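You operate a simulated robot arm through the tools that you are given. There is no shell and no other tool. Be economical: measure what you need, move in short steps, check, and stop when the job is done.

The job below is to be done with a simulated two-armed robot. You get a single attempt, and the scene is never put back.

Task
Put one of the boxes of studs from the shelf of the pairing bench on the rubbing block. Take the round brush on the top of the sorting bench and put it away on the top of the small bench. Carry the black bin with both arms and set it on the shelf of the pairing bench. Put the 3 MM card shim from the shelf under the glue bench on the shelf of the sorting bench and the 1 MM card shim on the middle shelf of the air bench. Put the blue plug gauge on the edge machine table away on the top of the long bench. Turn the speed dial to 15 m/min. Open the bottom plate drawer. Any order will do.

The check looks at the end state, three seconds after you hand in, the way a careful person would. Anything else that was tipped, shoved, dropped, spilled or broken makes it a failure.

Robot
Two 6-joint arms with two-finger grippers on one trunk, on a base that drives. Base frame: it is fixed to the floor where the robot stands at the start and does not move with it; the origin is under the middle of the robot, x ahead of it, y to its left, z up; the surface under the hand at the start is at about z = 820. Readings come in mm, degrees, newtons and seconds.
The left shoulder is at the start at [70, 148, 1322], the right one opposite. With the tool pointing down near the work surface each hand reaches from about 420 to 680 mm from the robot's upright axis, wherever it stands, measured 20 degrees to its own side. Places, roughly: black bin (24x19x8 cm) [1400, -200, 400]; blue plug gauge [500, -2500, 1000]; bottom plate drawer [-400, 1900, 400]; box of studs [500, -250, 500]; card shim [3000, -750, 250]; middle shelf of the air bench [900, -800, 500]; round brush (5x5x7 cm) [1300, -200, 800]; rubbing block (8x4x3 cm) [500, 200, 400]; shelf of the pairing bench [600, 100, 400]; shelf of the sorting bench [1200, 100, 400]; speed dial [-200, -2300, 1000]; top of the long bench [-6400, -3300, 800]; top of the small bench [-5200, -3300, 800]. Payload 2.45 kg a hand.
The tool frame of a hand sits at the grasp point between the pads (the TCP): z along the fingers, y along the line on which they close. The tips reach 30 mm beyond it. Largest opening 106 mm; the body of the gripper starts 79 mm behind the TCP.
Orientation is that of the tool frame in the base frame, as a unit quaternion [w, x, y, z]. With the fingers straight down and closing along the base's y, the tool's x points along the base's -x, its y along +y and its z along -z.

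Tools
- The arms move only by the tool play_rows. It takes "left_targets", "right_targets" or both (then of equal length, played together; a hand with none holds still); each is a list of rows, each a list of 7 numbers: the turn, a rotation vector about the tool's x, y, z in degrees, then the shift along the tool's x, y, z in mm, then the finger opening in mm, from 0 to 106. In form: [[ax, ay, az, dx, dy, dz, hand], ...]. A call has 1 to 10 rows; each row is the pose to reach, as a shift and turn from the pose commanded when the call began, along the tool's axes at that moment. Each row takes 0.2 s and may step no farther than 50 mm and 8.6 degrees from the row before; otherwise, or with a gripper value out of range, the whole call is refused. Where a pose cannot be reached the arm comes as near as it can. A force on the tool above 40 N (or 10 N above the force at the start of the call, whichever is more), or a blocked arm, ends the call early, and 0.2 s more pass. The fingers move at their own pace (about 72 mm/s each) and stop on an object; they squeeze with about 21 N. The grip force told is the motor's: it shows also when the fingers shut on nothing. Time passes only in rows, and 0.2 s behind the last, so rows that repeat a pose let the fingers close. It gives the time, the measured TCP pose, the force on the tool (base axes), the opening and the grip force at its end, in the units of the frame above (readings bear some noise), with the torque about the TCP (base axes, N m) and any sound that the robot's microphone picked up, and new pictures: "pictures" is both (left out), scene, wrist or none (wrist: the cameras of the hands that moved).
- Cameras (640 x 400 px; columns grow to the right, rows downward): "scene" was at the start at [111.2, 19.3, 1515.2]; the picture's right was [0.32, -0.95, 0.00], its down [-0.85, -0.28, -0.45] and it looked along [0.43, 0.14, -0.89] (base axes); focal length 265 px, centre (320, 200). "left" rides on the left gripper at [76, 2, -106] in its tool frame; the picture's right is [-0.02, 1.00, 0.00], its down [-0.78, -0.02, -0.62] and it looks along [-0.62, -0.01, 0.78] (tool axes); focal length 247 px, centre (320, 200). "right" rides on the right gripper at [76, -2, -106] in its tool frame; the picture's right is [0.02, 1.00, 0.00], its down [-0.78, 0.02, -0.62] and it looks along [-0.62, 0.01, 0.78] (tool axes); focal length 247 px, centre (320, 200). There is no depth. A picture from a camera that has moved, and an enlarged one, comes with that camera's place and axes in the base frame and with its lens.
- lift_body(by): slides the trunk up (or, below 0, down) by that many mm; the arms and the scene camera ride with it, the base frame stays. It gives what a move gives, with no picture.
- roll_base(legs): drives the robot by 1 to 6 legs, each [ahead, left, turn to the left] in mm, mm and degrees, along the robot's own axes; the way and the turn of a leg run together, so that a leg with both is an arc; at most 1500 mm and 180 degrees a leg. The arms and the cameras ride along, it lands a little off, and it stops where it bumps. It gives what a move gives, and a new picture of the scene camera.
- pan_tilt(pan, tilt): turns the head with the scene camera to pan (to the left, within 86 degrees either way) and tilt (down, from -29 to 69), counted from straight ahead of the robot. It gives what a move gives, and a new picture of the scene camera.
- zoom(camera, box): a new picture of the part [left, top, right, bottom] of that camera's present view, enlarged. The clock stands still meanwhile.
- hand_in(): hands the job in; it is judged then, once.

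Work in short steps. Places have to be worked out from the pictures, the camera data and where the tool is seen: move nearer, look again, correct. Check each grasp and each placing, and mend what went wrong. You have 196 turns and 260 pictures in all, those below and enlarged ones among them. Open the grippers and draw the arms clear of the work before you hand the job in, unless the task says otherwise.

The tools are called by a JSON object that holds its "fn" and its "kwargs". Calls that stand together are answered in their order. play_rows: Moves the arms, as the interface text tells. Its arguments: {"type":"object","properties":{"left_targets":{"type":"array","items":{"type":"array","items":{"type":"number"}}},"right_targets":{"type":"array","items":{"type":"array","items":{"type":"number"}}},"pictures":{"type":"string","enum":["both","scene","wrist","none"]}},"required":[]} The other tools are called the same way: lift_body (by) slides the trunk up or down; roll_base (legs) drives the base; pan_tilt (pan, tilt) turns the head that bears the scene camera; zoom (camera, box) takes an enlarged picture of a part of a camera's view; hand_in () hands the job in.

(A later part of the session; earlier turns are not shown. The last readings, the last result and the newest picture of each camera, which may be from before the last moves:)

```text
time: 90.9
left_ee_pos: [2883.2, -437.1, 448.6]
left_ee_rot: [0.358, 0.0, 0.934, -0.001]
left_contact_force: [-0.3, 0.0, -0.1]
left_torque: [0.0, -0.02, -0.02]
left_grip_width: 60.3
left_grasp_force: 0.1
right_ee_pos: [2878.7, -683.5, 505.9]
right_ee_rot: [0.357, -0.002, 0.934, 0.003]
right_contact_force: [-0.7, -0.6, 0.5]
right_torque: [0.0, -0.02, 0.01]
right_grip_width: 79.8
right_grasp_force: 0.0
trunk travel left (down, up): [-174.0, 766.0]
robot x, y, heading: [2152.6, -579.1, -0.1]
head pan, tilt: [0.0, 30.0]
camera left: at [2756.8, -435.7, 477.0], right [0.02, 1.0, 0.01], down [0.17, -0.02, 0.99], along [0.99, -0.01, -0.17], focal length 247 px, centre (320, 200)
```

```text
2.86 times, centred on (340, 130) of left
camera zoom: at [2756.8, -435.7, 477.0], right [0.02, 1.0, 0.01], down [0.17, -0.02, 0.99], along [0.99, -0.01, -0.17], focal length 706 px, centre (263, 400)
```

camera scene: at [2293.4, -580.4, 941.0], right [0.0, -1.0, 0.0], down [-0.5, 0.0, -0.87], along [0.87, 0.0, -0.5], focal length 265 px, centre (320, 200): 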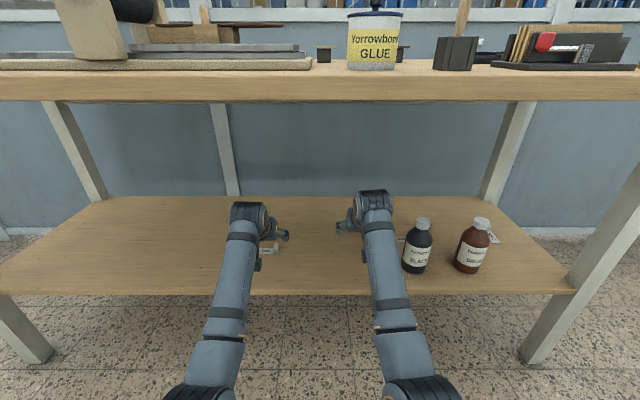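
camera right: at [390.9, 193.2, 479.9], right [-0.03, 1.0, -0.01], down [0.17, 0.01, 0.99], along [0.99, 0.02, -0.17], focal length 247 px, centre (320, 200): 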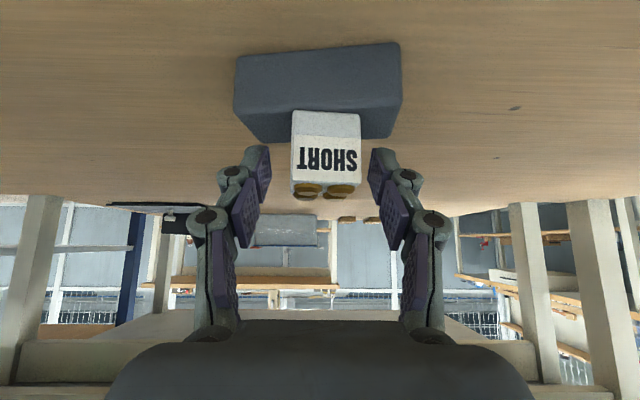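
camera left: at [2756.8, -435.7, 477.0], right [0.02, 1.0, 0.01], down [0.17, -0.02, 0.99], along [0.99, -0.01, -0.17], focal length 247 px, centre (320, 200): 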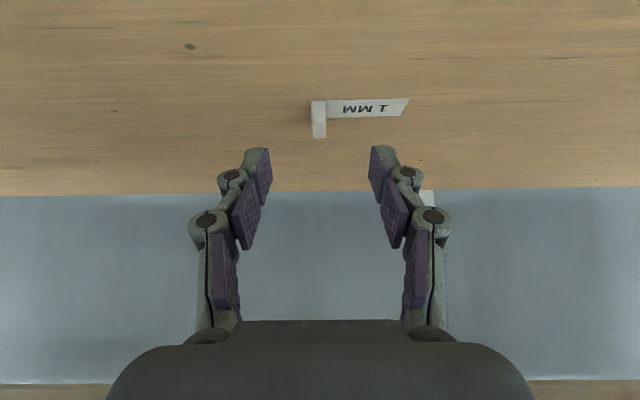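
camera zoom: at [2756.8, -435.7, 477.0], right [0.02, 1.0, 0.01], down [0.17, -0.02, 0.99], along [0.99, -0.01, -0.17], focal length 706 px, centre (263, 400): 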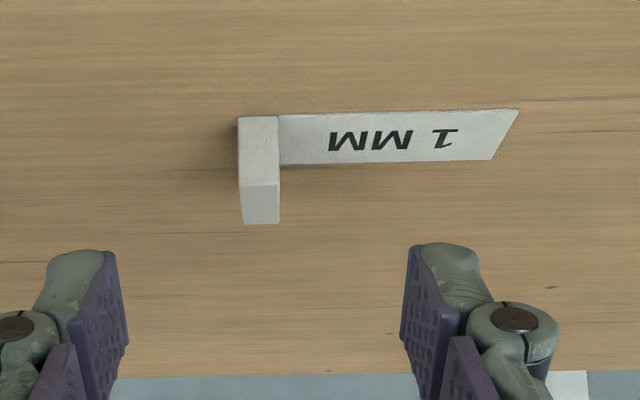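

The tab is ≈12×28×21 mm at x 2950–2978, y≈−439. I advance along the fingers so the tips straddle the tab just above the shelf.

{"fn": "play_rows", "kwargs": {"left_targets": [[0, 0, 0, -4, -1, 28, 60], [0, 0, 0, -8, -2, 56, 60], [0, 0, 0, -11, -2, 82, 60]], "pictures": "wrist"}}

{"fn": "zoom", "kwargs": {"camera": "left", "box": [240, 60, 400, 200]}}

```text
time: 91.7
left_ee_pos: [2949.3, -439.0, 395.2]
left_ee_rot: [0.359, -0.001, 0.934, 0.0]
left_contact_force: [0.1, -0.4, -0.3]
left_torque: [0.01, 0.03, -0.01]
left_grip_width: 60.0
left_grasp_force: 0.1
right_ee_pos: [2879.2, -682.5, 507.4]
right_ee_rot: [0.357, -0.001, 0.934, 0.002]
right_contact_force: [-0.8, 0.2, 0.1]
right_torque: [-0.02, -0.02, 0.01]
right_grip_width: 80.2
right_grasp_force: 0.1
trunk travel left (down, up): [-174.0, 766.0]
robot x, y, heading: [2149.3, -578.5, 0.0]
head pan, tilt: [0.0, 30.0]
camera left: at [2822.7, -437.4, 423.3], right [0.01, 1.0, 0.01], down [0.17, -0.02, 0.99], along [0.99, -0.01, -0.17], focal length 247 px, centre (320, 200)
```

left: 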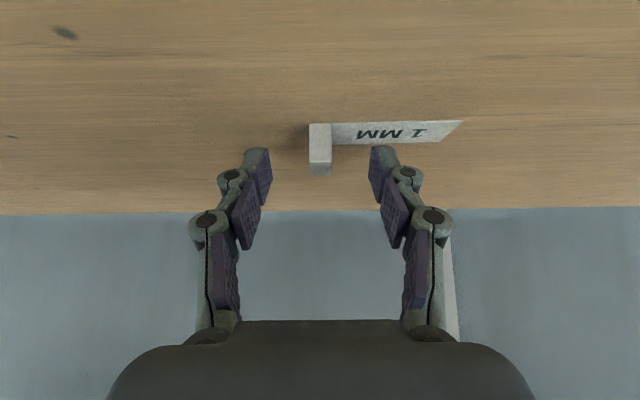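

```text
2.86 times, centred on (320, 130) of left
camera zoom: at [2822.7, -437.4, 423.3], right [0.01, 1.0, 0.01], down [0.17, -0.02, 0.99], along [0.99, -0.01, -0.17], focal length 706 px, centre (320, 400)
```

zoom: 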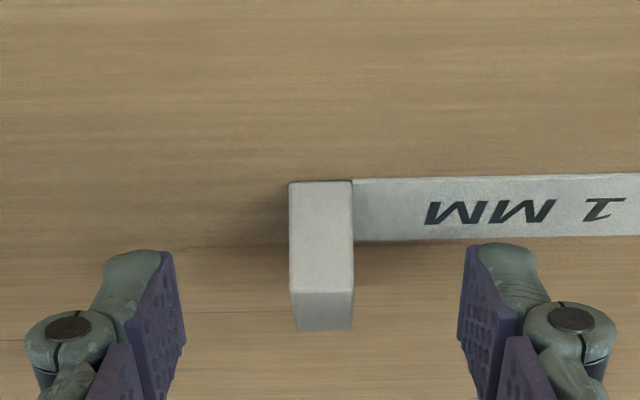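

Shelf z≈361, tab centre (2960,−439); fingers straddle it. I close the left hand on the tab.

{"fn": "play_rows", "kwargs": {"left_targets": [[0, 0, 0, 5, 0, -1.8, 60], [0, 0, 0, 5, 0, -1.8, 30], [0, 0, 0, 5, 0, -1.8, 5], [0, 0, 0, 5, 0, -1.8, 5], [0, 0, 0, 5, 0, -1.8, 5]], "pictures": "wrist"}}

```text
time: 92.9
left_ee_pos: [2944.8, -439.1, 391.8]
left_ee_rot: [0.359, -0.001, 0.934, 0.0]
left_contact_force: [-0.6, 0.2, 0.5]
left_torque: [-0.01, 0.01, -0.02]
left_grip_width: 10.5
left_grasp_force: 20.8
right_ee_pos: [2879.4, -682.4, 507.2]
right_ee_rot: [0.357, -0.001, 0.934, 0.003]
right_contact_force: [-0.7, -0.2, 0.7]
right_torque: [-0.02, 0.02, -0.03]
right_grip_width: 79.9
right_grasp_force: 0.0
trunk travel left (down, up): [-174.0, 766.0]
robot x, y, heading: [2148.8, -582.0, -0.1]
head pan, tilt: [0.0, 30.0]
camera left: at [2817.1, -438.0, 420.8], right [0.02, 1.0, 0.01], down [0.17, -0.02, 0.99], along [0.99, -0.01, -0.17], focal length 247 px, centre (320, 200)
```

left: 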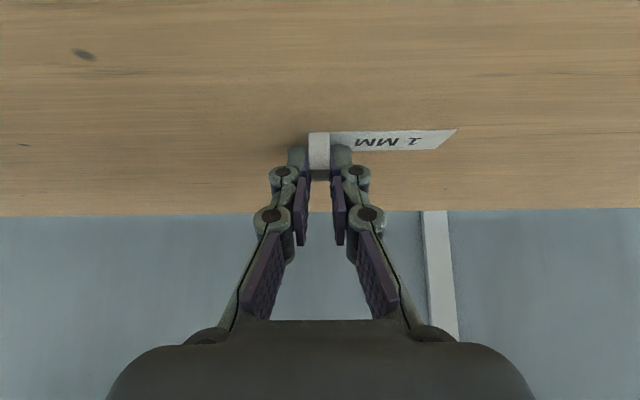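

Gripped at 10.5 mm. I lift it 80 mm and check.

{"fn": "play_rows", "kwargs": {"left_targets": [[0, 0, 0, -27, 0, -30, 5], [0, 0, 0, -53, 0, -60, 5], [0, 0, 0, -53, 0, -60, 5]], "pictures": "wrist"}}

```text
time: 93.7
left_ee_pos: [2939.5, -438.6, 469.7]
left_ee_rot: [0.358, -0.001, 0.934, 0.0]
left_contact_force: [-0.3, 0.2, -0.3]
left_torque: [0.01, -0.03, -0.02]
left_grip_width: 10.4
left_grasp_force: 20.8
right_ee_pos: [2878.8, -682.4, 506.9]
right_ee_rot: [0.356, -0.001, 0.934, 0.002]
right_contact_force: [0.1, 0.1, -0.3]
right_torque: [-0.05, -0.04, 0.01]
right_grip_width: 80.0
right_grasp_force: 0.0
trunk travel left (down, up): [-174.0, 766.0]
robot x, y, heading: [2148.0, -580.6, -0.3]
head pan, tilt: [0.0, 30.0]
camera left: at [2812.7, -438.4, 499.2], right [0.02, 1.0, 0.01], down [0.17, -0.02, 0.99], along [0.99, -0.01, -0.17], focal length 247 px, centre (320, 200)
```

left: 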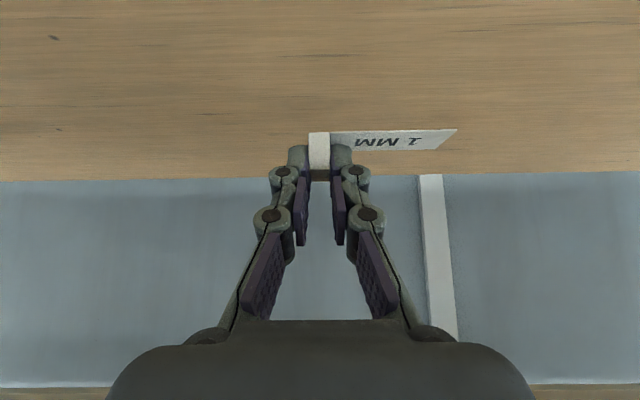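

The 1 MM shim is held securely. For the 3 MM I back off 220, strafe right 400, and spread the hands so the left stays clear of the bottles.

{"fn": "roll_base", "kwargs": {"legs": [[-230, 0, 0], [0, -400, 0]]}}

{"fn": "play_rows", "kwargs": {"left_targets": [[0, 0, 0, -10, 33, -11, 5], [0, 0, 0, -20, 66, -22, 5], [0, 0, 0, -20, 100, -22, 5]], "right_targets": [[0, 0, 0, 8, -20, 9, 60], [0, 0, 0, 16, -40, 18, 60], [0, 0, 0, 24, -60, 27, 60]], "pictures": "both"}}

```text
time: 97.6
left_ee_pos: [2700.7, -837.6, 469.9]
left_ee_rot: [0.358, -0.002, 0.934, 0.0]
left_contact_force: [-0.3, -0.3, 0.2]
left_torque: [0.03, 0.0, 0.0]
left_grip_width: 10.2
left_grasp_force: 21.4
right_ee_pos: [2641.3, -1083.4, 506.2]
right_ee_rot: [0.356, -0.001, 0.934, 0.002]
right_contact_force: [-0.2, 0.5, -0.7]
right_torque: [0.02, 0.01, -0.01]
right_grip_width: 79.7
right_grasp_force: 0.1
trunk travel left (down, up): [-174.0, 766.0]
robot x, y, heading: [1910.8, -981.0, -0.2]
head pan, tilt: [0.0, 30.0]
camera scene: at [2053.7, -981.5, 941.1], right [0.0, -1.0, 0.0], down [-0.5, 0.0, -0.87], along [0.87, 0.0, -0.5], focal length 265 px, centre (320, 200)
```

scene: 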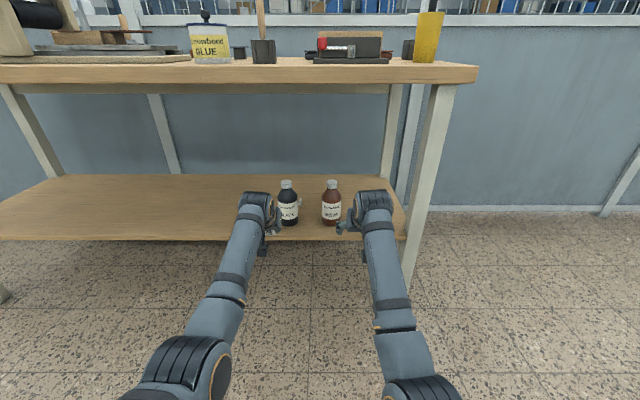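

```text
time: 98.4
left_ee_pos: [2697.1, -738.4, 502.3]
left_ee_rot: [0.358, -0.002, 0.934, 0.0]
left_contact_force: [0.3, 0.1, 0.2]
left_torque: [-0.01, -0.05, 0.03]
left_grip_width: 10.4
left_grasp_force: 21.8
right_ee_pos: [2641.0, -1143.4, 471.4]
right_ee_rot: [0.357, -0.001, 0.934, 0.002]
right_contact_force: [0.2, 0.1, 0.6]
right_torque: [0.0, -0.02, 0.03]
right_grip_width: 60.2
right_grasp_force: 0.0
trunk travel left (down, up): [-174.0, 766.0]
robot x, y, heading: [1913.0, -987.6, 0.3]
head pan, tilt: [0.0, 30.0]
camera scene: at [2053.7, -981.5, 941.1], right [0.0, -1.0, 0.0], down [-0.5, 0.0, -0.87], along [0.87, 0.0, -0.5], focal length 265 px, centre (320, 200)
camera right: at [2511.2, -1145.0, 497.9], right [-0.02, 1.0, -0.01], down [0.17, 0.01, 0.99], along [0.99, 0.02, -0.17], focal length 247 px, centre (320, 200)
camera left: at [2569.6, -738.0, 529.7], right [0.01, 1.0, 0.01], down [0.17, -0.01, 0.99], along [0.99, -0.01, -0.17], focal length 247 px, centre (320, 200)
```

scene: 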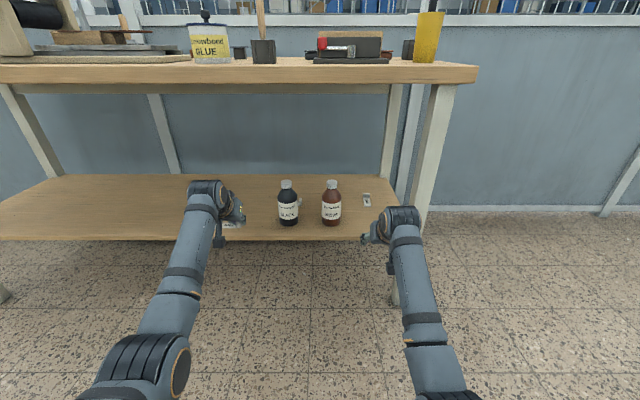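
right: 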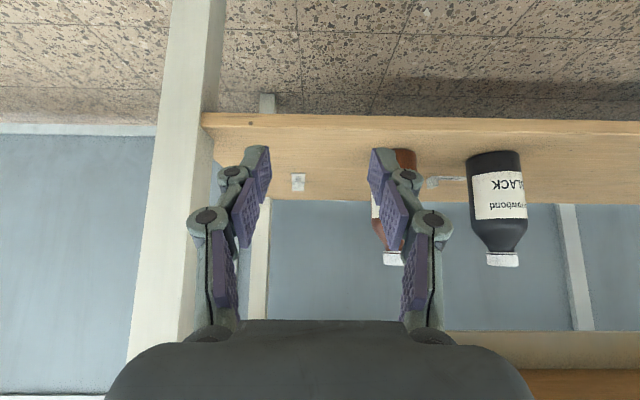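
left: 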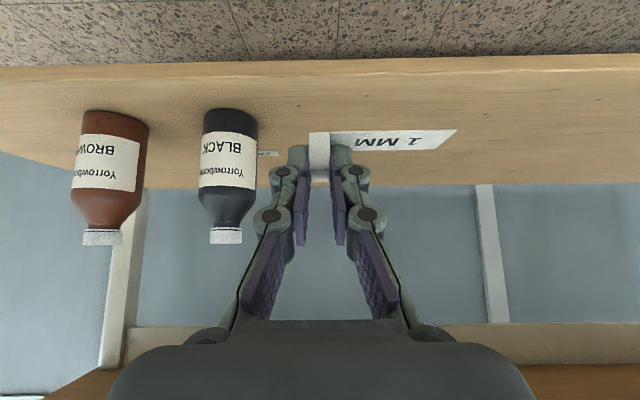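

The 3 MM tab is about (3035,−1183). I shift the right hand −40 in y and drive ahead 300, passing between bottle and leg.

{"fn": "play_rows", "kwargs": {"right_targets": [[0, 0, 0, 0, -39, 0, 60]], "pictures": "none"}}

{"fn": "roll_base", "kwargs": {"legs": [[300, 0, 0]]}}

{"fn": "zoom", "kwargs": {"camera": "right", "box": [220, 40, 420, 200]}}

```text
time: 98.8
left_ee_pos: [2697.0, -737.7, 502.5]
left_ee_rot: [0.359, -0.001, 0.933, -0.001]
left_contact_force: [0.3, 0.3, 1.1]
left_torque: [-0.01, 0.01, -0.02]
left_grip_width: 10.4
left_grasp_force: 20.6
right_ee_pos: [2639.6, -1178.9, 470.8]
right_ee_rot: [0.357, -0.002, 0.934, 0.004]
right_contact_force: [1.0, -0.4, -0.6]
right_torque: [-0.03, -0.01, -0.03]
right_grip_width: 59.8
right_grasp_force: 0.0
trunk travel left (down, up): [-174.0, 766.0]
robot x, y, heading: [1908.9, -981.9, -0.2]
head pan, tilt: [0.0, 30.0]
```

```text
time: 100.8
left_ee_pos: [2997.0, -739.0, 500.8]
left_ee_rot: [0.359, -0.001, 0.933, -0.001]
left_contact_force: [0.1, -0.4, -0.2]
left_torque: [-0.04, -0.01, 0.0]
left_grip_width: 10.2
left_grasp_force: 21.4
right_ee_pos: [2939.6, -1179.4, 469.8]
right_ee_rot: [0.357, -0.001, 0.934, 0.003]
right_contact_force: [-0.7, 0.4, 0.4]
right_torque: [-0.02, 0.0, 0.01]
right_grip_width: 60.0
right_grasp_force: 0.1
trunk travel left (down, up): [-174.0, 766.0]
robot x, y, heading: [2211.8, -978.7, 0.1]
head pan, tilt: [0.0, 30.0]
camera scene: at [2353.6, -981.6, 941.0], right [0.0, -1.0, 0.0], down [-0.5, 0.0, -0.87], along [0.87, 0.0, -0.5], focal length 265 px, centre (320, 200)
```

scene: 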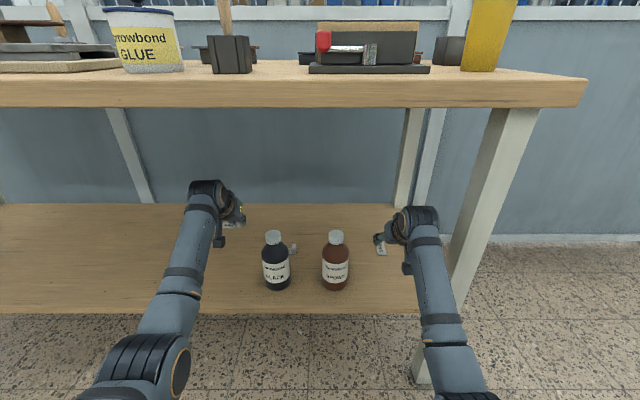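

```text
2.50 times, centred on (320, 120) of right
camera zoom: at [2810.0, -1181.4, 498.1], right [-0.02, 1.0, -0.01], down [0.17, 0.01, 0.99], along [0.99, 0.02, -0.17], focal length 617 px, centre (320, 400)
```

zoom: 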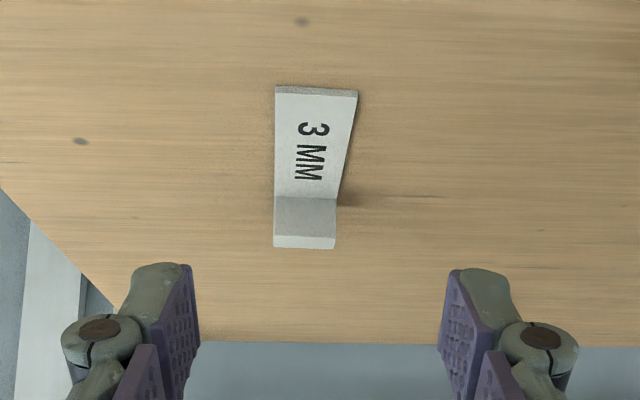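

Tab at x≈3063–3075, y≈−1182, 28 mm wide. I drive ahead 100 more and then descend.

{"fn": "roll_base", "kwargs": {"legs": [[103, 0, 0]]}}

{"fn": "play_rows", "kwargs": {"right_targets": [[0, 0, 0, 20, -2, 20, 60], [0, 0, 0, 34, -3, 40, 60]], "pictures": "wrist"}}

```text
time: 102.0
left_ee_pos: [3096.6, -738.7, 500.2]
left_ee_rot: [0.358, -0.003, 0.934, 0.001]
left_contact_force: [0.7, -0.5, 0.2]
left_torque: [-0.02, 0.0, -0.02]
left_grip_width: 10.5
left_grasp_force: 21.4
right_ee_pos: [3041.0, -1178.1, 469.5]
right_ee_rot: [0.357, -0.003, 0.934, 0.003]
right_contact_force: [-1.1, 0.9, -0.3]
right_torque: [0.0, -0.03, 0.01]
right_grip_width: 59.9
right_grasp_force: 0.0
trunk travel left (down, up): [-174.0, 766.0]
robot x, y, heading: [2308.5, -979.2, 0.4]
head pan, tilt: [0.0, 30.0]
camera scene: at [2453.8, -981.2, 941.0], right [0.0, -1.0, 0.0], down [-0.5, 0.0, -0.87], along [0.87, 0.0, -0.5], focal length 265 px, centre (320, 200)
```

scene: 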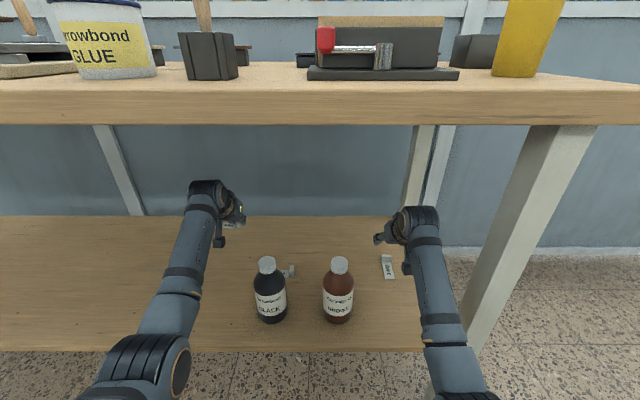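

```text
time: 102.6
left_ee_pos: [3097.0, -737.2, 501.4]
left_ee_rot: [0.358, -0.001, 0.934, 0.0]
left_contact_force: [0.0, -0.1, 0.0]
left_torque: [-0.01, -0.03, 0.03]
left_grip_width: 10.3
left_grasp_force: 21.2
right_ee_pos: [3042.7, -1180.4, 414.6]
right_ee_rot: [0.357, -0.003, 0.934, 0.003]
right_contact_force: [-0.5, 0.4, 1.0]
right_torque: [0.01, 0.01, -0.03]
right_grip_width: 59.7
right_grasp_force: 0.0
trunk travel left (down, up): [-174.0, 766.0]
robot x, y, heading: [2311.3, -978.9, 0.1]
head pan, tilt: [0.0, 30.0]
camera right: at [2913.3, -1182.2, 443.0], right [-0.02, 1.0, -0.01], down [0.17, 0.01, 0.99], along [0.99, 0.02, -0.17], focal length 247 px, centre (320, 200)
```

right: 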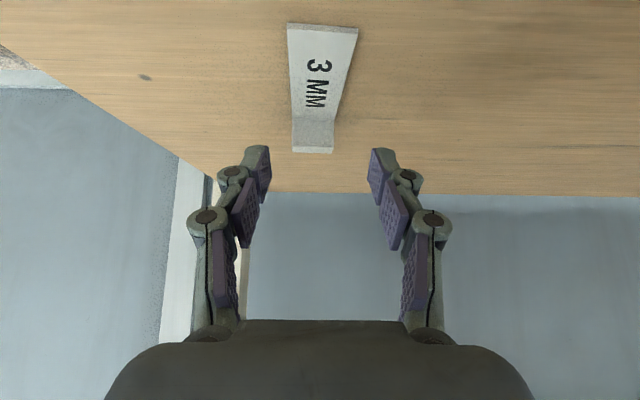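

I lower the last 21 mm and close on the tab.

{"fn": "play_rows", "kwargs": {"right_targets": [[0, 0, 0, 4, -3, 11, 60], [0, 0, 0, 9, -3, 20.5, 60], [0, 0, 0, 9, -3, 20.5, 40], [0, 0, 0, 9, -3, 20.5, 15], [0, 0, 0, 9, -3, 20.5, 15], [0, 0, 0, 9, -3, 20.5, 15]], "pictures": "wrist"}}

```text
time: 104.0
left_ee_pos: [3096.6, -737.1, 501.3]
left_ee_rot: [0.358, -0.003, 0.934, 0.002]
left_contact_force: [-0.3, -0.5, -0.8]
left_torque: [-0.01, 0.0, -0.03]
left_grip_width: 10.3
left_grasp_force: 20.7
right_ee_pos: [3048.9, -1184.3, 395.8]
right_ee_rot: [0.357, -0.002, 0.934, 0.002]
right_contact_force: [0.2, 0.4, 0.4]
right_torque: [0.0, -0.01, -0.01]
right_grip_width: 26.8
right_grasp_force: 21.1
trunk travel left (down, up): [-174.0, 766.0]
robot x, y, heading: [2311.5, -980.5, -0.2]
head pan, tilt: [0.0, 30.0]
camera right: at [2919.6, -1186.4, 423.1], right [-0.02, 1.0, -0.01], down [0.17, 0.01, 0.99], along [0.99, 0.02, -0.17], focal length 247 px, centre (320, 200)
```

right: 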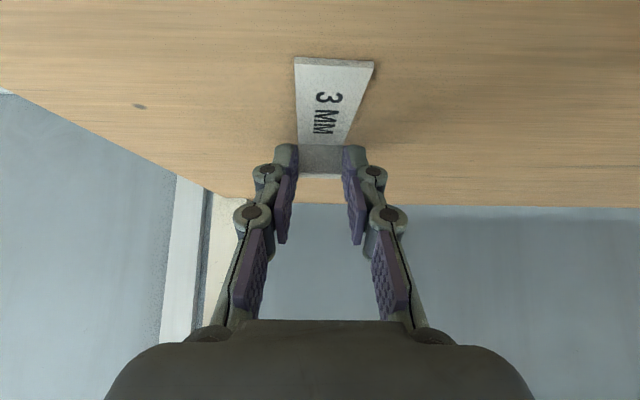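

Gripped (26.8 mm). Lift 80 mm, then drive back out.

{"fn": "play_rows", "kwargs": {"right_targets": [[0, 0, 0, -27, 0, -30, 15], [0, 0, 0, -53, 0, -60, 15]], "pictures": "none"}}

{"fn": "roll_base", "kwargs": {"legs": [[-480, 0, 0]]}}

{"fn": "play_rows", "kwargs": {"right_targets": [[0, 0, 0, 0, 0, 0, 15]], "pictures": "wrist"}}

{"fn": "pan_tilt", "kwargs": {"pan": 86, "tilt": 35}}

```text
time: 104.6
left_ee_pos: [3095.6, -736.8, 501.4]
left_ee_rot: [0.358, -0.002, 0.934, 0.0]
left_contact_force: [-0.7, -1.3, -0.7]
left_torque: [0.0, 0.01, -0.04]
left_grip_width: 10.2
left_grasp_force: 20.7
right_ee_pos: [3047.3, -1184.8, 474.5]
right_ee_rot: [0.357, -0.002, 0.934, 0.003]
right_contact_force: [-0.4, -0.7, -0.4]
right_torque: [-0.01, 0.02, -0.03]
right_grip_width: 26.7
right_grasp_force: 21.1
trunk travel left (down, up): [-174.0, 766.0]
robot x, y, heading: [2308.9, -981.7, 0.0]
head pan, tilt: [0.0, 30.0]
```

```text
time: 107.4
left_ee_pos: [2625.5, -742.5, 501.7]
left_ee_rot: [0.359, 0.001, 0.933, -0.001]
left_contact_force: [-0.2, 0.0, 0.5]
left_torque: [0.0, -0.01, -0.02]
left_grip_width: 10.4
left_grasp_force: 21.1
right_ee_pos: [2573.0, -1188.8, 474.2]
right_ee_rot: [0.357, 0.001, 0.934, 0.001]
right_contact_force: [-0.2, -1.1, 0.1]
right_torque: [-0.02, 0.02, -0.02]
right_grip_width: 26.7
right_grasp_force: 20.6
trunk travel left (down, up): [-174.0, 766.0]
robot x, y, heading: [1835.9, -980.8, -0.2]
head pan, tilt: [0.0, 30.0]
camera scene: at [1979.8, -981.4, 941.1], right [-0.01, -1.0, 0.0], down [-0.5, 0.0, -0.87], along [0.87, 0.0, -0.5], focal length 265 px, centre (320, 200)
```

scene: 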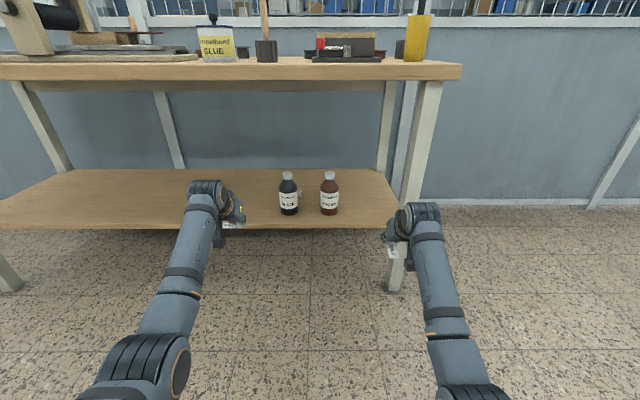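

```text
time: 107.8
left_ee_pos: [2624.5, -742.8, 501.9]
left_ee_rot: [0.359, 0.001, 0.933, -0.001]
left_contact_force: [-0.6, -0.3, 0.2]
left_torque: [-0.01, 0.01, 0.02]
left_grip_width: 10.5
left_grasp_force: 21.6
right_ee_pos: [2572.9, -1189.0, 473.6]
right_ee_rot: [0.356, 0.001, 0.934, 0.002]
right_contact_force: [-0.6, -0.1, -0.5]
right_torque: [0.03, 0.01, 0.0]
right_grip_width: 26.6
right_grasp_force: 21.9
trunk travel left (down, up): [-174.0, 766.0]
robot x, y, heading: [1838.7, -979.2, -0.2]
head pan, tilt: [0.0, 30.0]
camera right: at [2443.7, -1190.3, 501.7], right [-0.02, 1.0, -0.01], down [0.17, 0.01, 0.99], along [0.99, 0.01, -0.17], focal length 247 px, centre (320, 200)
```

right: 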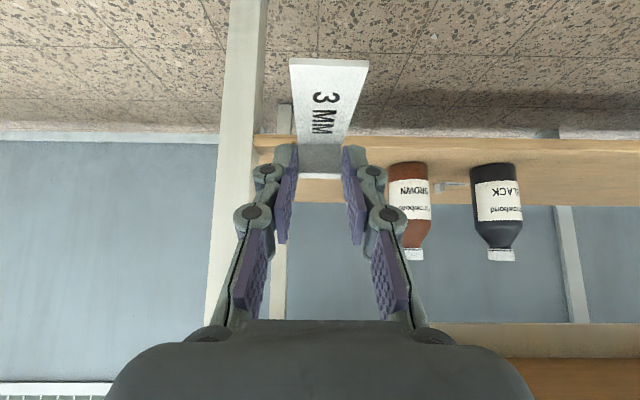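

```text
time: 109.4
left_ee_pos: [2623.7, -741.7, 500.5]
left_ee_rot: [0.359, 0.001, 0.933, -0.002]
left_contact_force: [-0.1, 0.0, -0.8]
left_torque: [-0.04, -0.02, -0.03]
left_grip_width: 10.4
left_grasp_force: 20.9
right_ee_pos: [2573.2, -1189.3, 473.5]
right_ee_rot: [0.357, 0.0, 0.934, 0.003]
right_contact_force: [-0.4, -0.5, -0.4]
right_torque: [0.01, 0.01, -0.02]
right_grip_width: 26.6
right_grasp_force: 21.3
trunk travel left (down, up): [-174.0, 766.0]
robot x, y, heading: [1838.0, -981.8, 0.0]
head pan, tilt: [85.9, 35.0]
camera scene: at [1896.3, -893.2, 933.3], right [1.0, -0.08, 0.0], down [-0.04, -0.57, -0.82], along [0.06, 0.82, -0.57], focal length 265 px, centre (320, 200)
```

scene: 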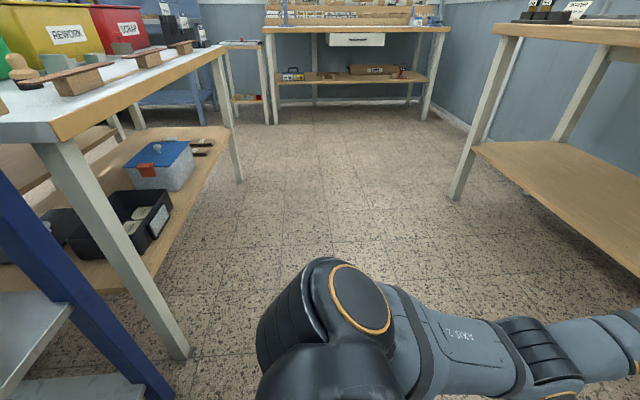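

Both shims are held. To face the sorting bench I go back to the free area at (≈2150,−1900), turn 180°, and come back up the aisle.

{"fn": "roll_base", "kwargs": {"legs": [[160, -920, 0], [160, 0, 180]]}}

{"fn": "pan_tilt", "kwargs": {"pan": -50, "tilt": 25}}

```text
time: 121.7
left_ee_pos: [1220.9, -2074.3, 501.0]
left_ee_rot: [0.011, 0.933, 0.029, -0.358]
left_contact_force: [-0.5, -0.7, 0.4]
left_torque: [0.03, 0.0, -0.04]
left_grip_width: 10.5
left_grasp_force: 20.9
right_ee_pos: [1243.4, -1623.3, 473.3]
right_ee_rot: [0.013, 0.934, 0.028, -0.357]
right_contact_force: [-0.1, 0.1, 0.1]
right_torque: [0.02, 0.01, -0.02]
right_grip_width: 26.5
right_grasp_force: 20.8
trunk travel left (down, up): [-174.0, 766.0]
robot x, y, heading: [1989.9, -1786.0, -176.5]
head pan, tilt: [85.9, 35.0]
cut short: leg 2
camera scene: at [1941.1, -1877.2, 933.3], right [-1.0, 0.01, 0.0], down [0.01, 0.57, -0.82], along [-0.01, -0.82, -0.57], focal length 265 px, centre (320, 200)
```

scene: 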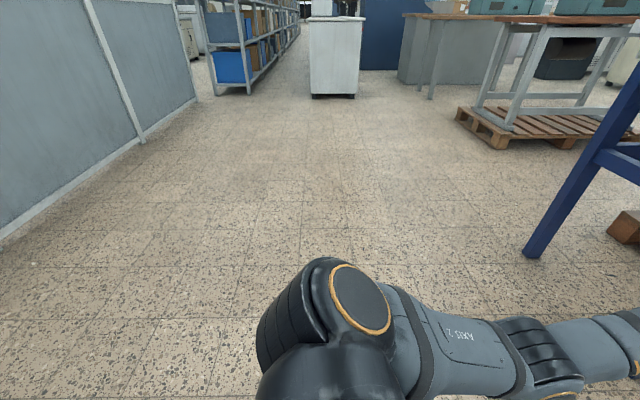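

```text
time: 123.9
left_ee_pos: [1220.9, -2072.8, 500.6]
left_ee_rot: [0.011, 0.933, 0.029, -0.358]
left_contact_force: [-0.1, 0.7, 0.2]
left_torque: [-0.02, -0.02, 0.03]
left_grip_width: 10.6
left_grasp_force: 20.8
right_ee_pos: [1244.1, -1624.2, 473.6]
right_ee_rot: [0.014, 0.934, 0.029, -0.357]
right_contact_force: [-1.0, -1.1, 0.9]
right_torque: [-0.03, 0.03, 0.02]
right_grip_width: 26.5
right_grasp_force: 21.1
trunk travel left (down, up): [-174.0, 766.0]
robot x, y, heading: [1991.0, -1790.2, -176.6]
head pan, tilt: [-50.0, 25.0]
camera scene: at [1878.9, -1722.1, 949.0], right [0.73, 0.69, 0.0], down [0.29, -0.31, -0.91], along [-0.62, 0.66, -0.42], focal length 265 px, centre (320, 200)
```

scene: 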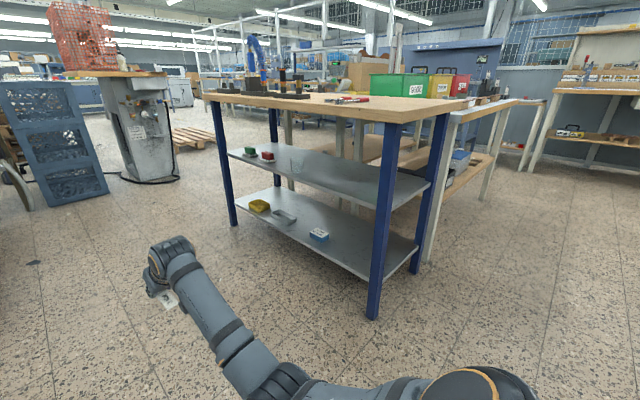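

I'm beside the air bench's long side (middle shelf z≈525), so I'll place the 1 MM first: turn to face +y and look at the shelf.

{"fn": "roll_base", "kwargs": {"legs": [[0, 0, -93.5], [0, 700, 0]]}}

{"fn": "pan_tilt", "kwargs": {"pan": 0, "tilt": 25}}

```text
time: 129.8
left_ee_pos: [1563.2, -987.8, 502.3]
left_ee_rot: [0.269, -0.649, 0.67, 0.239]
left_contact_force: [3.0, -1.3, -0.1]
left_torque: [-0.03, -0.12, 0.12]
left_grip_width: 10.6
left_grasp_force: 20.9
right_ee_pos: [1994.0, -1049.3, 473.7]
right_ee_rot: [0.253, -0.653, 0.668, 0.252]
right_contact_force: [1.2, 0.5, -0.8]
right_torque: [0.02, 0.01, 0.01]
right_grip_width: 26.4
right_grasp_force: 21.0
trunk travel left (down, up): [-174.0, 766.0]
robot x, y, heading: [1768.9, -1780.7, 88.4]
head pan, tilt: [-50.0, 25.0]
stopped in leg 2: the force on the tool passed its limit at 60 N (the readings are from after the stop); the commanded pose is now the measured one
camera scene: at [1844.6, -1672.8, 949.0], right [0.62, -0.78, 0.0], down [-0.33, -0.26, -0.91], along [0.71, 0.56, -0.42], focal length 265 px, centre (320, 200)
```

scene: 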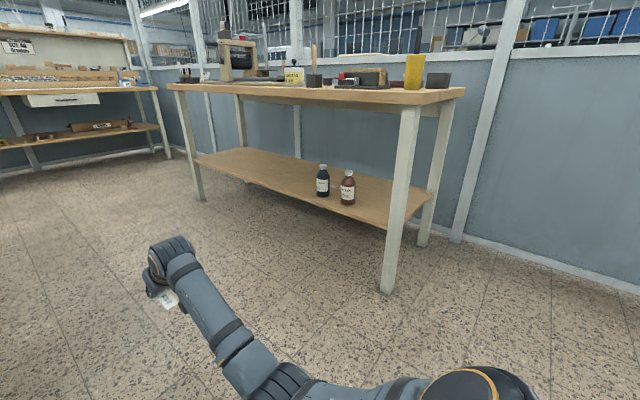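

```text
time: 131.0
left_ee_pos: [1563.4, -987.3, 502.7]
left_ee_rot: [0.269, -0.649, 0.67, 0.24]
left_contact_force: [6.1, -0.5, -0.4]
left_torque: [0.01, -0.14, 0.01]
left_grip_width: 10.6
left_grasp_force: 21.0
right_ee_pos: [1992.7, -1049.7, 472.4]
right_ee_rot: [0.253, -0.653, 0.668, 0.251]
right_contact_force: [-0.5, 0.4, -0.2]
right_torque: [0.02, 0.01, -0.03]
right_grip_width: 26.3
right_grasp_force: 21.0
trunk travel left (down, up): [-174.0, 766.0]
robot x, y, heading: [1765.3, -1780.1, 88.6]
head pan, tilt: [0.0, 25.0]
camera scene: at [1775.2, -1638.0, 949.1], right [1.0, -0.03, 0.0], down [-0.01, -0.42, -0.91], along [0.02, 0.91, -0.42], focal length 265 px, centre (320, 200)
```

scene: 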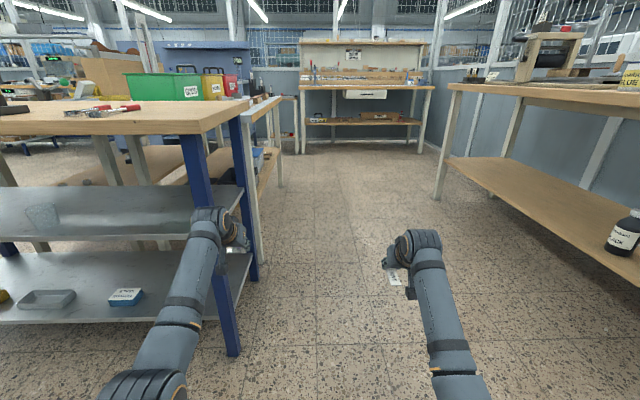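

The shim hit the air bench's corner leg (my mistake: hand was already past the bench edge). I move right, back out, and check the shim.

{"fn": "roll_base", "kwargs": {"legs": [[0, -60, 0], [-280, 0, 1.5]]}}

{"fn": "play_rows", "kwargs": {"left_targets": [[0, 0, 0, 0, 0, 0, 5]], "pictures": "wrist"}}

```text
time: 133.5
left_ee_pos: [1597.7, -1280.5, 501.5]
left_ee_rot: [0.265, -0.659, 0.66, 0.244]
left_contact_force: [0.6, -0.6, 0.3]
left_torque: [0.01, -0.03, -0.03]
left_grip_width: 10.4
left_grasp_force: 21.0
right_ee_pos: [2031.2, -1327.8, 473.9]
right_ee_rot: [-0.249, 0.663, -0.658, -0.255]
right_contact_force: [0.3, 0.4, -0.7]
right_torque: [0.0, 0.0, 0.0]
right_grip_width: 26.6
right_grasp_force: 20.9
trunk travel left (down, up): [-174.0, 766.0]
robot x, y, heading: [1828.5, -2067.6, 90.1]
head pan, tilt: [0.0, 25.0]
camera scene: at [1829.7, -1923.2, 949.1], right [1.0, 0.0, 0.0], down [0.0, -0.42, -0.91], along [0.0, 0.91, -0.42], focal length 265 px, centre (320, 200)
```

scene: 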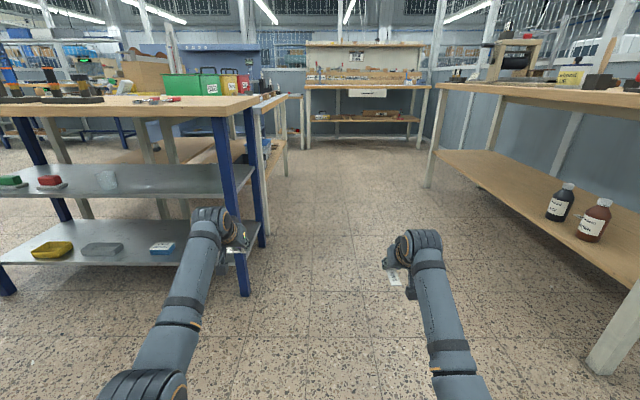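

```text
time: 133.9
left_ee_pos: [1597.7, -1280.5, 503.1]
left_ee_rot: [0.265, -0.659, 0.66, 0.244]
left_contact_force: [0.6, 0.4, 0.0]
left_torque: [0.0, 0.02, -0.03]
left_grip_width: 10.5
left_grasp_force: 20.8
right_ee_pos: [2029.2, -1327.8, 473.4]
right_ee_rot: [-0.249, 0.664, -0.657, -0.256]
right_contact_force: [0.1, 0.2, -0.9]
right_torque: [-0.01, -0.02, -0.01]
right_grip_width: 26.6
right_grasp_force: 21.1
trunk travel left (down, up): [-174.0, 766.0]
robot x, y, heading: [1828.2, -2065.6, 90.3]
head pan, tilt: [0.0, 25.0]
camera left: at [1594.5, -1408.6, 530.6], right [-1.0, 0.03, -0.01], down [-0.01, 0.16, 0.99], along [0.03, 0.99, -0.16], focal length 247 px, centre (320, 200)
```

left: 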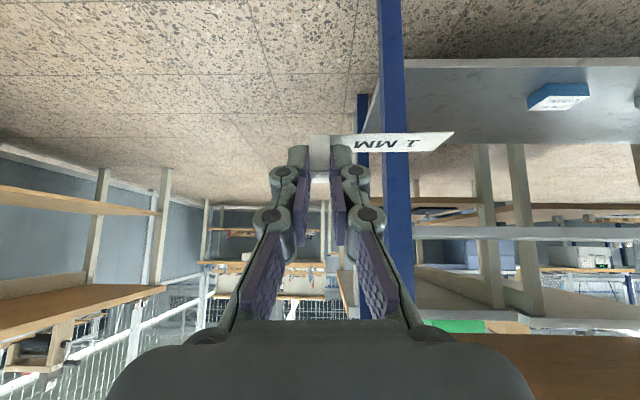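

The shim is still firmly held. The middle shelf (z≈527) is free between the tumbler (x≈1020) and the corner leg (x≈1460); I raise the trunk 80, strafe to x≈1250 and advance.

{"fn": "lift_body", "kwargs": {"by": 82}}

{"fn": "roll_base", "kwargs": {"legs": [[0, 345, 0], [230, 0, 0]]}}

{"fn": "play_rows", "kwargs": {"left_targets": [[0, 0, 0, 0, 0, 0, 5]], "pictures": "wrist"}}

```text
time: 135.1
left_ee_pos: [1597.6, -1279.2, 584.5]
left_ee_rot: [0.264, -0.66, 0.66, 0.243]
left_contact_force: [-0.3, -1.0, 0.0]
left_torque: [-0.02, 0.02, 0.01]
left_grip_width: 10.4
left_grasp_force: 21.5
right_ee_pos: [2030.8, -1327.6, 555.4]
right_ee_rot: [-0.249, 0.663, -0.658, -0.255]
right_contact_force: [0.0, 0.2, -0.1]
right_torque: [-0.01, -0.03, 0.03]
right_grip_width: 26.5
right_grasp_force: 21.0
trunk travel left (down, up): [-256.0, 684.0]
robot x, y, heading: [1826.6, -2066.6, 89.9]
head pan, tilt: [0.0, 25.0]
```

```text
time: 138.7
left_ee_pos: [1245.0, -1053.7, 584.0]
left_ee_rot: [-0.263, 0.664, -0.656, -0.245]
left_contact_force: [0.4, -0.4, -1.0]
left_torque: [0.04, 0.0, 0.0]
left_grip_width: 10.2
left_grasp_force: 21.2
right_ee_pos: [1678.8, -1096.8, 555.8]
right_ee_rot: [-0.248, 0.667, -0.654, -0.257]
right_contact_force: [0.6, -0.5, -0.6]
right_torque: [0.05, 0.05, 0.01]
right_grip_width: 26.4
right_grasp_force: 20.9
trunk travel left (down, up): [-256.0, 684.0]
robot x, y, heading: [1480.6, -1836.4, 90.7]
head pan, tilt: [0.0, 25.0]
camera scene: at [1485.3, -1693.7, 1030.9], right [1.0, 0.02, 0.0], down [0.01, -0.42, -0.91], along [-0.02, 0.91, -0.42], focal length 265 px, centre (320, 200)
```

scene: 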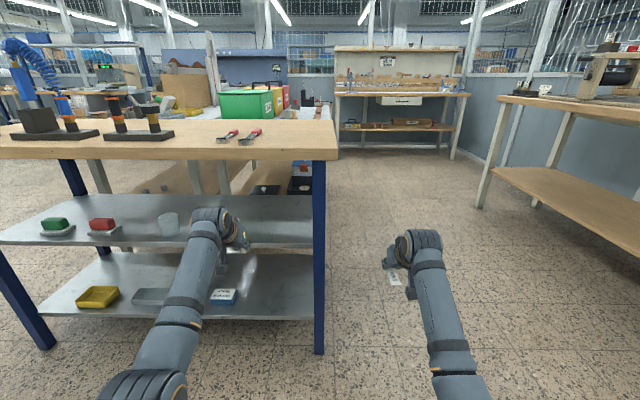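

```text
time: 139.1
left_ee_pos: [1245.7, -1054.0, 584.7]
left_ee_rot: [-0.263, 0.663, -0.656, -0.245]
left_contact_force: [0.7, 0.9, 0.1]
left_torque: [-0.05, 0.02, -0.02]
left_grip_width: 10.5
left_grasp_force: 21.1
right_ee_pos: [1678.2, -1096.9, 555.7]
right_ee_rot: [-0.248, 0.667, -0.654, -0.256]
right_contact_force: [-0.3, -0.7, 0.0]
right_torque: [0.01, -0.01, 0.01]
right_grip_width: 26.6
right_grasp_force: 20.9
trunk travel left (down, up): [-256.0, 684.0]
robot x, y, heading: [1487.1, -1836.3, 90.9]
head pan, tilt: [0.0, 25.0]
camera left: at [1243.5, -1182.8, 612.5], right [-1.0, 0.02, -0.01], down [-0.01, 0.16, 0.99], along [0.02, 0.99, -0.16], focal length 247 px, centre (320, 200)
```

left: 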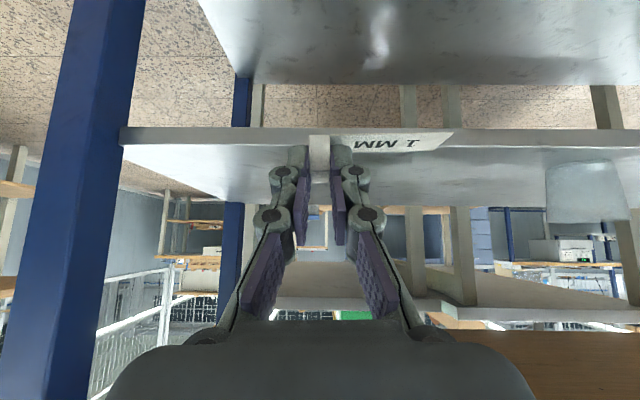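

Shelf top edge comes out at z≈524. I drive ahead 190 so the shim is ~100 mm inside.

{"fn": "roll_base", "kwargs": {"legs": [[190, 0, 0]]}}

{"fn": "play_rows", "kwargs": {"left_targets": [[0, 0, 0, 10, 0, 11, 5], [0, 0, 0, 16, 0, 18, 5]], "pictures": "wrist"}}

```text
time: 140.6
left_ee_pos: [1244.0, -860.0, 585.4]
left_ee_rot: [-0.263, 0.663, -0.656, -0.246]
left_contact_force: [0.3, 0.8, -0.3]
left_torque: [-0.02, 0.03, -0.04]
left_grip_width: 10.2
left_grasp_force: 21.3
right_ee_pos: [1676.6, -904.4, 555.5]
right_ee_rot: [-0.248, 0.666, -0.655, -0.256]
right_contact_force: [-0.5, 1.3, -0.3]
right_torque: [-0.04, -0.02, 0.01]
right_grip_width: 26.8
right_grasp_force: 21.1
trunk travel left (down, up): [-256.0, 684.0]
robot x, y, heading: [1484.8, -1645.1, 90.9]
head pan, tilt: [0.0, 25.0]
camera scene: at [1482.3, -1501.4, 1030.9], right [1.0, 0.02, 0.0], down [0.01, -0.42, -0.91], along [-0.01, 0.91, -0.42], focal length 265 px, centre (320, 200)
```

scene: 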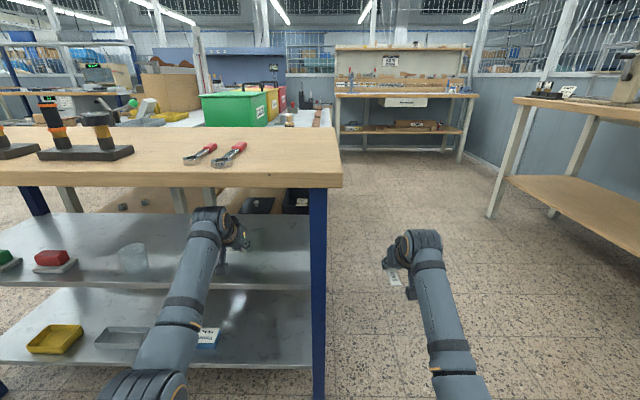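

```text
time: 141.2
left_ee_pos: [1242.0, -862.8, 561.2]
left_ee_rot: [-0.263, 0.663, -0.657, -0.245]
left_contact_force: [0.4, -0.1, 0.2]
left_torque: [-0.03, 0.02, 0.0]
left_grip_width: 10.5
left_grasp_force: 21.0
right_ee_pos: [1676.5, -904.4, 556.1]
right_ee_rot: [-0.248, 0.666, -0.655, -0.257]
right_contact_force: [0.6, 1.0, -0.1]
right_torque: [0.01, 0.03, -0.02]
right_grip_width: 26.7
right_grasp_force: 21.1
trunk travel left (down, up): [-256.0, 684.0]
robot x, y, heading: [1484.9, -1643.0, 90.9]
head pan, tilt: [0.0, 25.0]
camera left: at [1241.6, -991.4, 588.6], right [-1.0, 0.02, -0.01], down [-0.01, 0.16, 0.99], along [0.02, 0.99, -0.16], focal length 247 px, centre (320, 200)
```

left: 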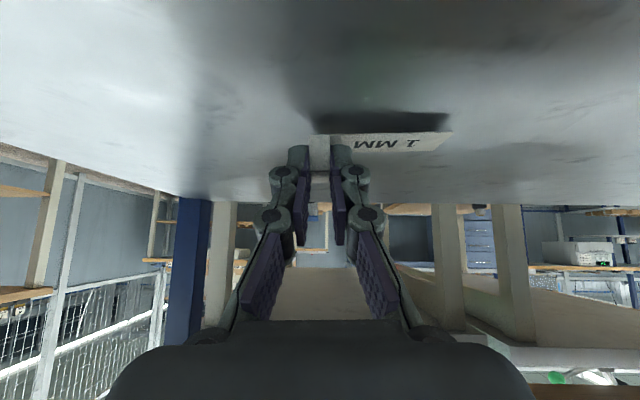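

The shim's shadow is close; I lower in 2 mm steps up to 9 mm watching for contact.

{"fn": "play_rows", "kwargs": {"left_targets": [[0, 0, 0, 2, 0, 2.2, 5], [0, 0, 0, 3.3, 0, 3.7, 5], [0, 0, 0, 4.7, 0, 5.2, 5], [0, 0, 0, 6, 0, 6.7, 5]], "pictures": "wrist"}}

```text
time: 142.2
left_ee_pos: [1246.1, -862.0, 552.8]
left_ee_rot: [-0.263, 0.663, -0.656, -0.246]
left_contact_force: [-0.5, 1.7, 1.6]
left_torque: [0.08, 0.2, -0.03]
left_grip_width: 10.5
left_grasp_force: 20.8
right_ee_pos: [1675.9, -904.2, 555.6]
right_ee_rot: [-0.248, 0.667, -0.655, -0.256]
right_contact_force: [-0.2, -0.9, -1.0]
right_torque: [0.01, 0.01, 0.0]
right_grip_width: 26.5
right_grasp_force: 20.5
trunk travel left (down, up): [-256.0, 684.0]
robot x, y, heading: [1481.9, -1643.2, 91.1]
head pan, tilt: [0.0, 25.0]
camera left: at [1243.3, -991.0, 580.7], right [-1.0, 0.02, -0.01], down [-0.01, 0.16, 0.99], along [0.02, 0.99, -0.16], focal length 247 px, centre (320, 200)
```

left: 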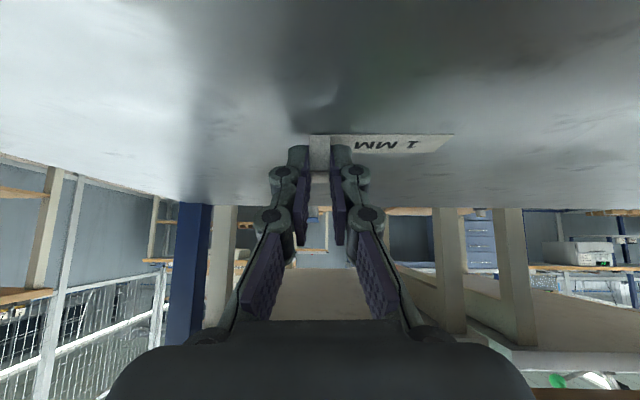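

Light contact; the shim lies on the shelf. I open and lift away.

{"fn": "play_rows", "kwargs": {"left_targets": [[0, 0, 0, 0, 0, 0, 20], [0, 0, 0, 0, 0, 0, 40], [0, 0, 0, -12, 0, -14, 50], [0, 0, 0, -15, 0, -35, 50]], "pictures": "wrist"}}

```text
time: 143.2
left_ee_pos: [1242.3, -874.3, 587.7]
left_ee_rot: [-0.263, 0.663, -0.656, -0.245]
left_contact_force: [-0.6, -0.7, 0.8]
left_torque: [-0.01, 0.01, 0.01]
left_grip_width: 50.1
left_grasp_force: 0.1
right_ee_pos: [1676.1, -903.9, 555.9]
right_ee_rot: [-0.247, 0.667, -0.654, -0.256]
right_contact_force: [0.2, -0.4, 0.7]
right_torque: [-0.02, -0.03, 0.02]
right_grip_width: 26.4
right_grasp_force: 20.8
trunk travel left (down, up): [-256.0, 684.0]
robot x, y, heading: [1480.7, -1644.5, 91.3]
head pan, tilt: [0.0, 25.0]
camera left: at [1241.3, -1002.9, 615.1], right [-1.0, 0.02, -0.01], down [-0.01, 0.16, 0.99], along [0.02, 0.99, -0.16], focal length 247 px, centre (320, 200)
```

left: 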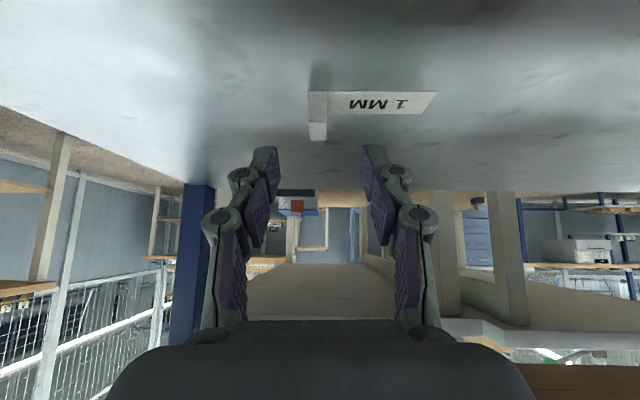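

The 1 MM shim lies on the middle shelf. Now to the sorting bench with the 3 MM: back out, go right, turn to face −x, then up the aisle.

{"fn": "roll_base", "kwargs": {"legs": [[-260, 0, -1.3], [0, -850, 0], [0, 0, 90]]}}

```text
time: 153.1
left_ee_pos: [1573.8, -2164.4, 587.0]
left_ee_rot: [-0.008, 0.933, 0.017, -0.359]
left_contact_force: [0.0, 0.0, 0.4]
left_torque: [-0.01, 0.04, 0.0]
left_grip_width: 50.1
left_grasp_force: 0.1
right_ee_pos: [1594.1, -1729.4, 554.7]
right_ee_rot: [0.011, 0.934, 0.021, -0.357]
right_contact_force: [0.6, 0.3, -0.2]
right_torque: [-0.01, 0.01, -0.02]
right_grip_width: 26.8
right_grasp_force: 21.4
trunk travel left (down, up): [-256.0, 684.0]
robot x, y, heading: [2334.3, -1907.1, -177.7]
head pan, tilt: [0.0, 25.0]
camera scene: at [2196.7, -1911.5, 1031.0], right [-0.04, 1.0, 0.0], down [0.42, 0.02, -0.91], along [-0.91, -0.04, -0.42], focal length 265 px, centre (320, 200)
```

scene: 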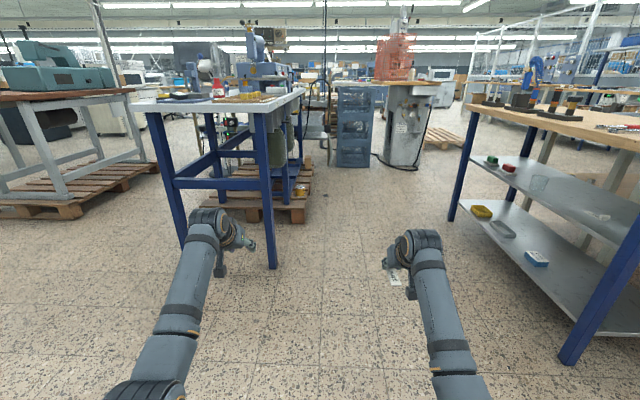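

Correct the heading and strafe up the aisle (+y) to face the sorting bench.

{"fn": "roll_base", "kwargs": {"legs": [[0, -20, -2.3], [0, -1100, 0], [0, -1100, 0]]}}

{"fn": "pan_tilt", "kwargs": {"pan": 0, "tilt": 30}}

```text
time: 164.3
left_ee_pos: [1571.6, 70.4, 586.2]
left_ee_rot: [-0.018, 0.933, -0.008, -0.36]
left_contact_force: [0.3, -0.7, -0.4]
left_torque: [-0.02, -0.01, -0.01]
left_grip_width: 49.9
left_grasp_force: 0.1
right_ee_pos: [1613.1, 502.0, 555.2]
right_ee_rot: [0.002, 0.934, -0.003, -0.357]
right_contact_force: [-0.4, 0.0, -0.1]
right_torque: [-0.04, 0.02, 0.01]
right_grip_width: 26.7
right_grasp_force: 21.2
trunk travel left (down, up): [-256.0, 684.0]
robot x, y, heading: [2348.3, 293.8, 179.5]
head pan, tilt: [0.0, 25.0]
camera scene: at [2206.6, 293.3, 1031.0], right [0.01, 1.0, 0.0], down [0.42, 0.0, -0.91], along [-0.91, 0.01, -0.42], focal length 265 px, centre (320, 200)
```

scene: 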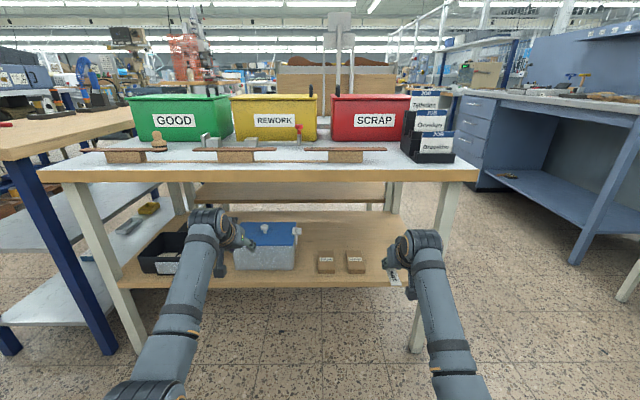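

```text
time: 164.9
left_ee_pos: [1571.2, 70.2, 586.9]
left_ee_rot: [-0.017, 0.933, -0.005, -0.359]
left_contact_force: [0.3, 0.2, 0.5]
left_torque: [0.0, 0.0, -0.01]
left_grip_width: 50.1
left_grasp_force: 0.1
right_ee_pos: [1612.8, 503.0, 555.7]
right_ee_rot: [0.002, 0.934, -0.002, -0.357]
right_contact_force: [-0.1, 0.4, -0.7]
right_torque: [-0.01, 0.01, -0.02]
right_grip_width: 26.5
right_grasp_force: 21.0
trunk travel left (down, up): [-256.0, 684.0]
robot x, y, heading: [2347.5, 290.7, 179.5]
head pan, tilt: [0.0, 30.0]
camera scene: at [2208.3, 293.2, 1023.1], right [0.01, 1.0, 0.0], down [0.5, 0.0, -0.87], along [-0.87, 0.01, -0.5], focal length 265 px, centre (320, 200)
```

scene: 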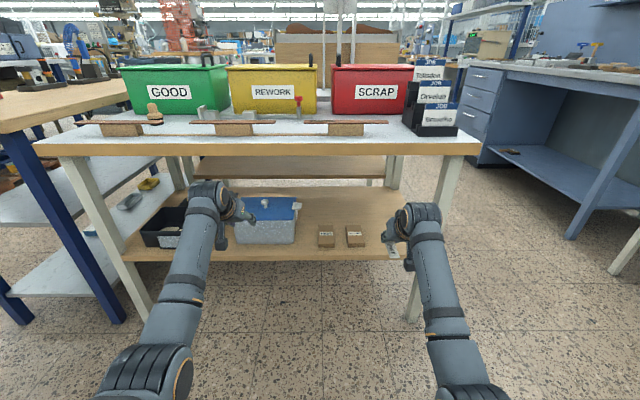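

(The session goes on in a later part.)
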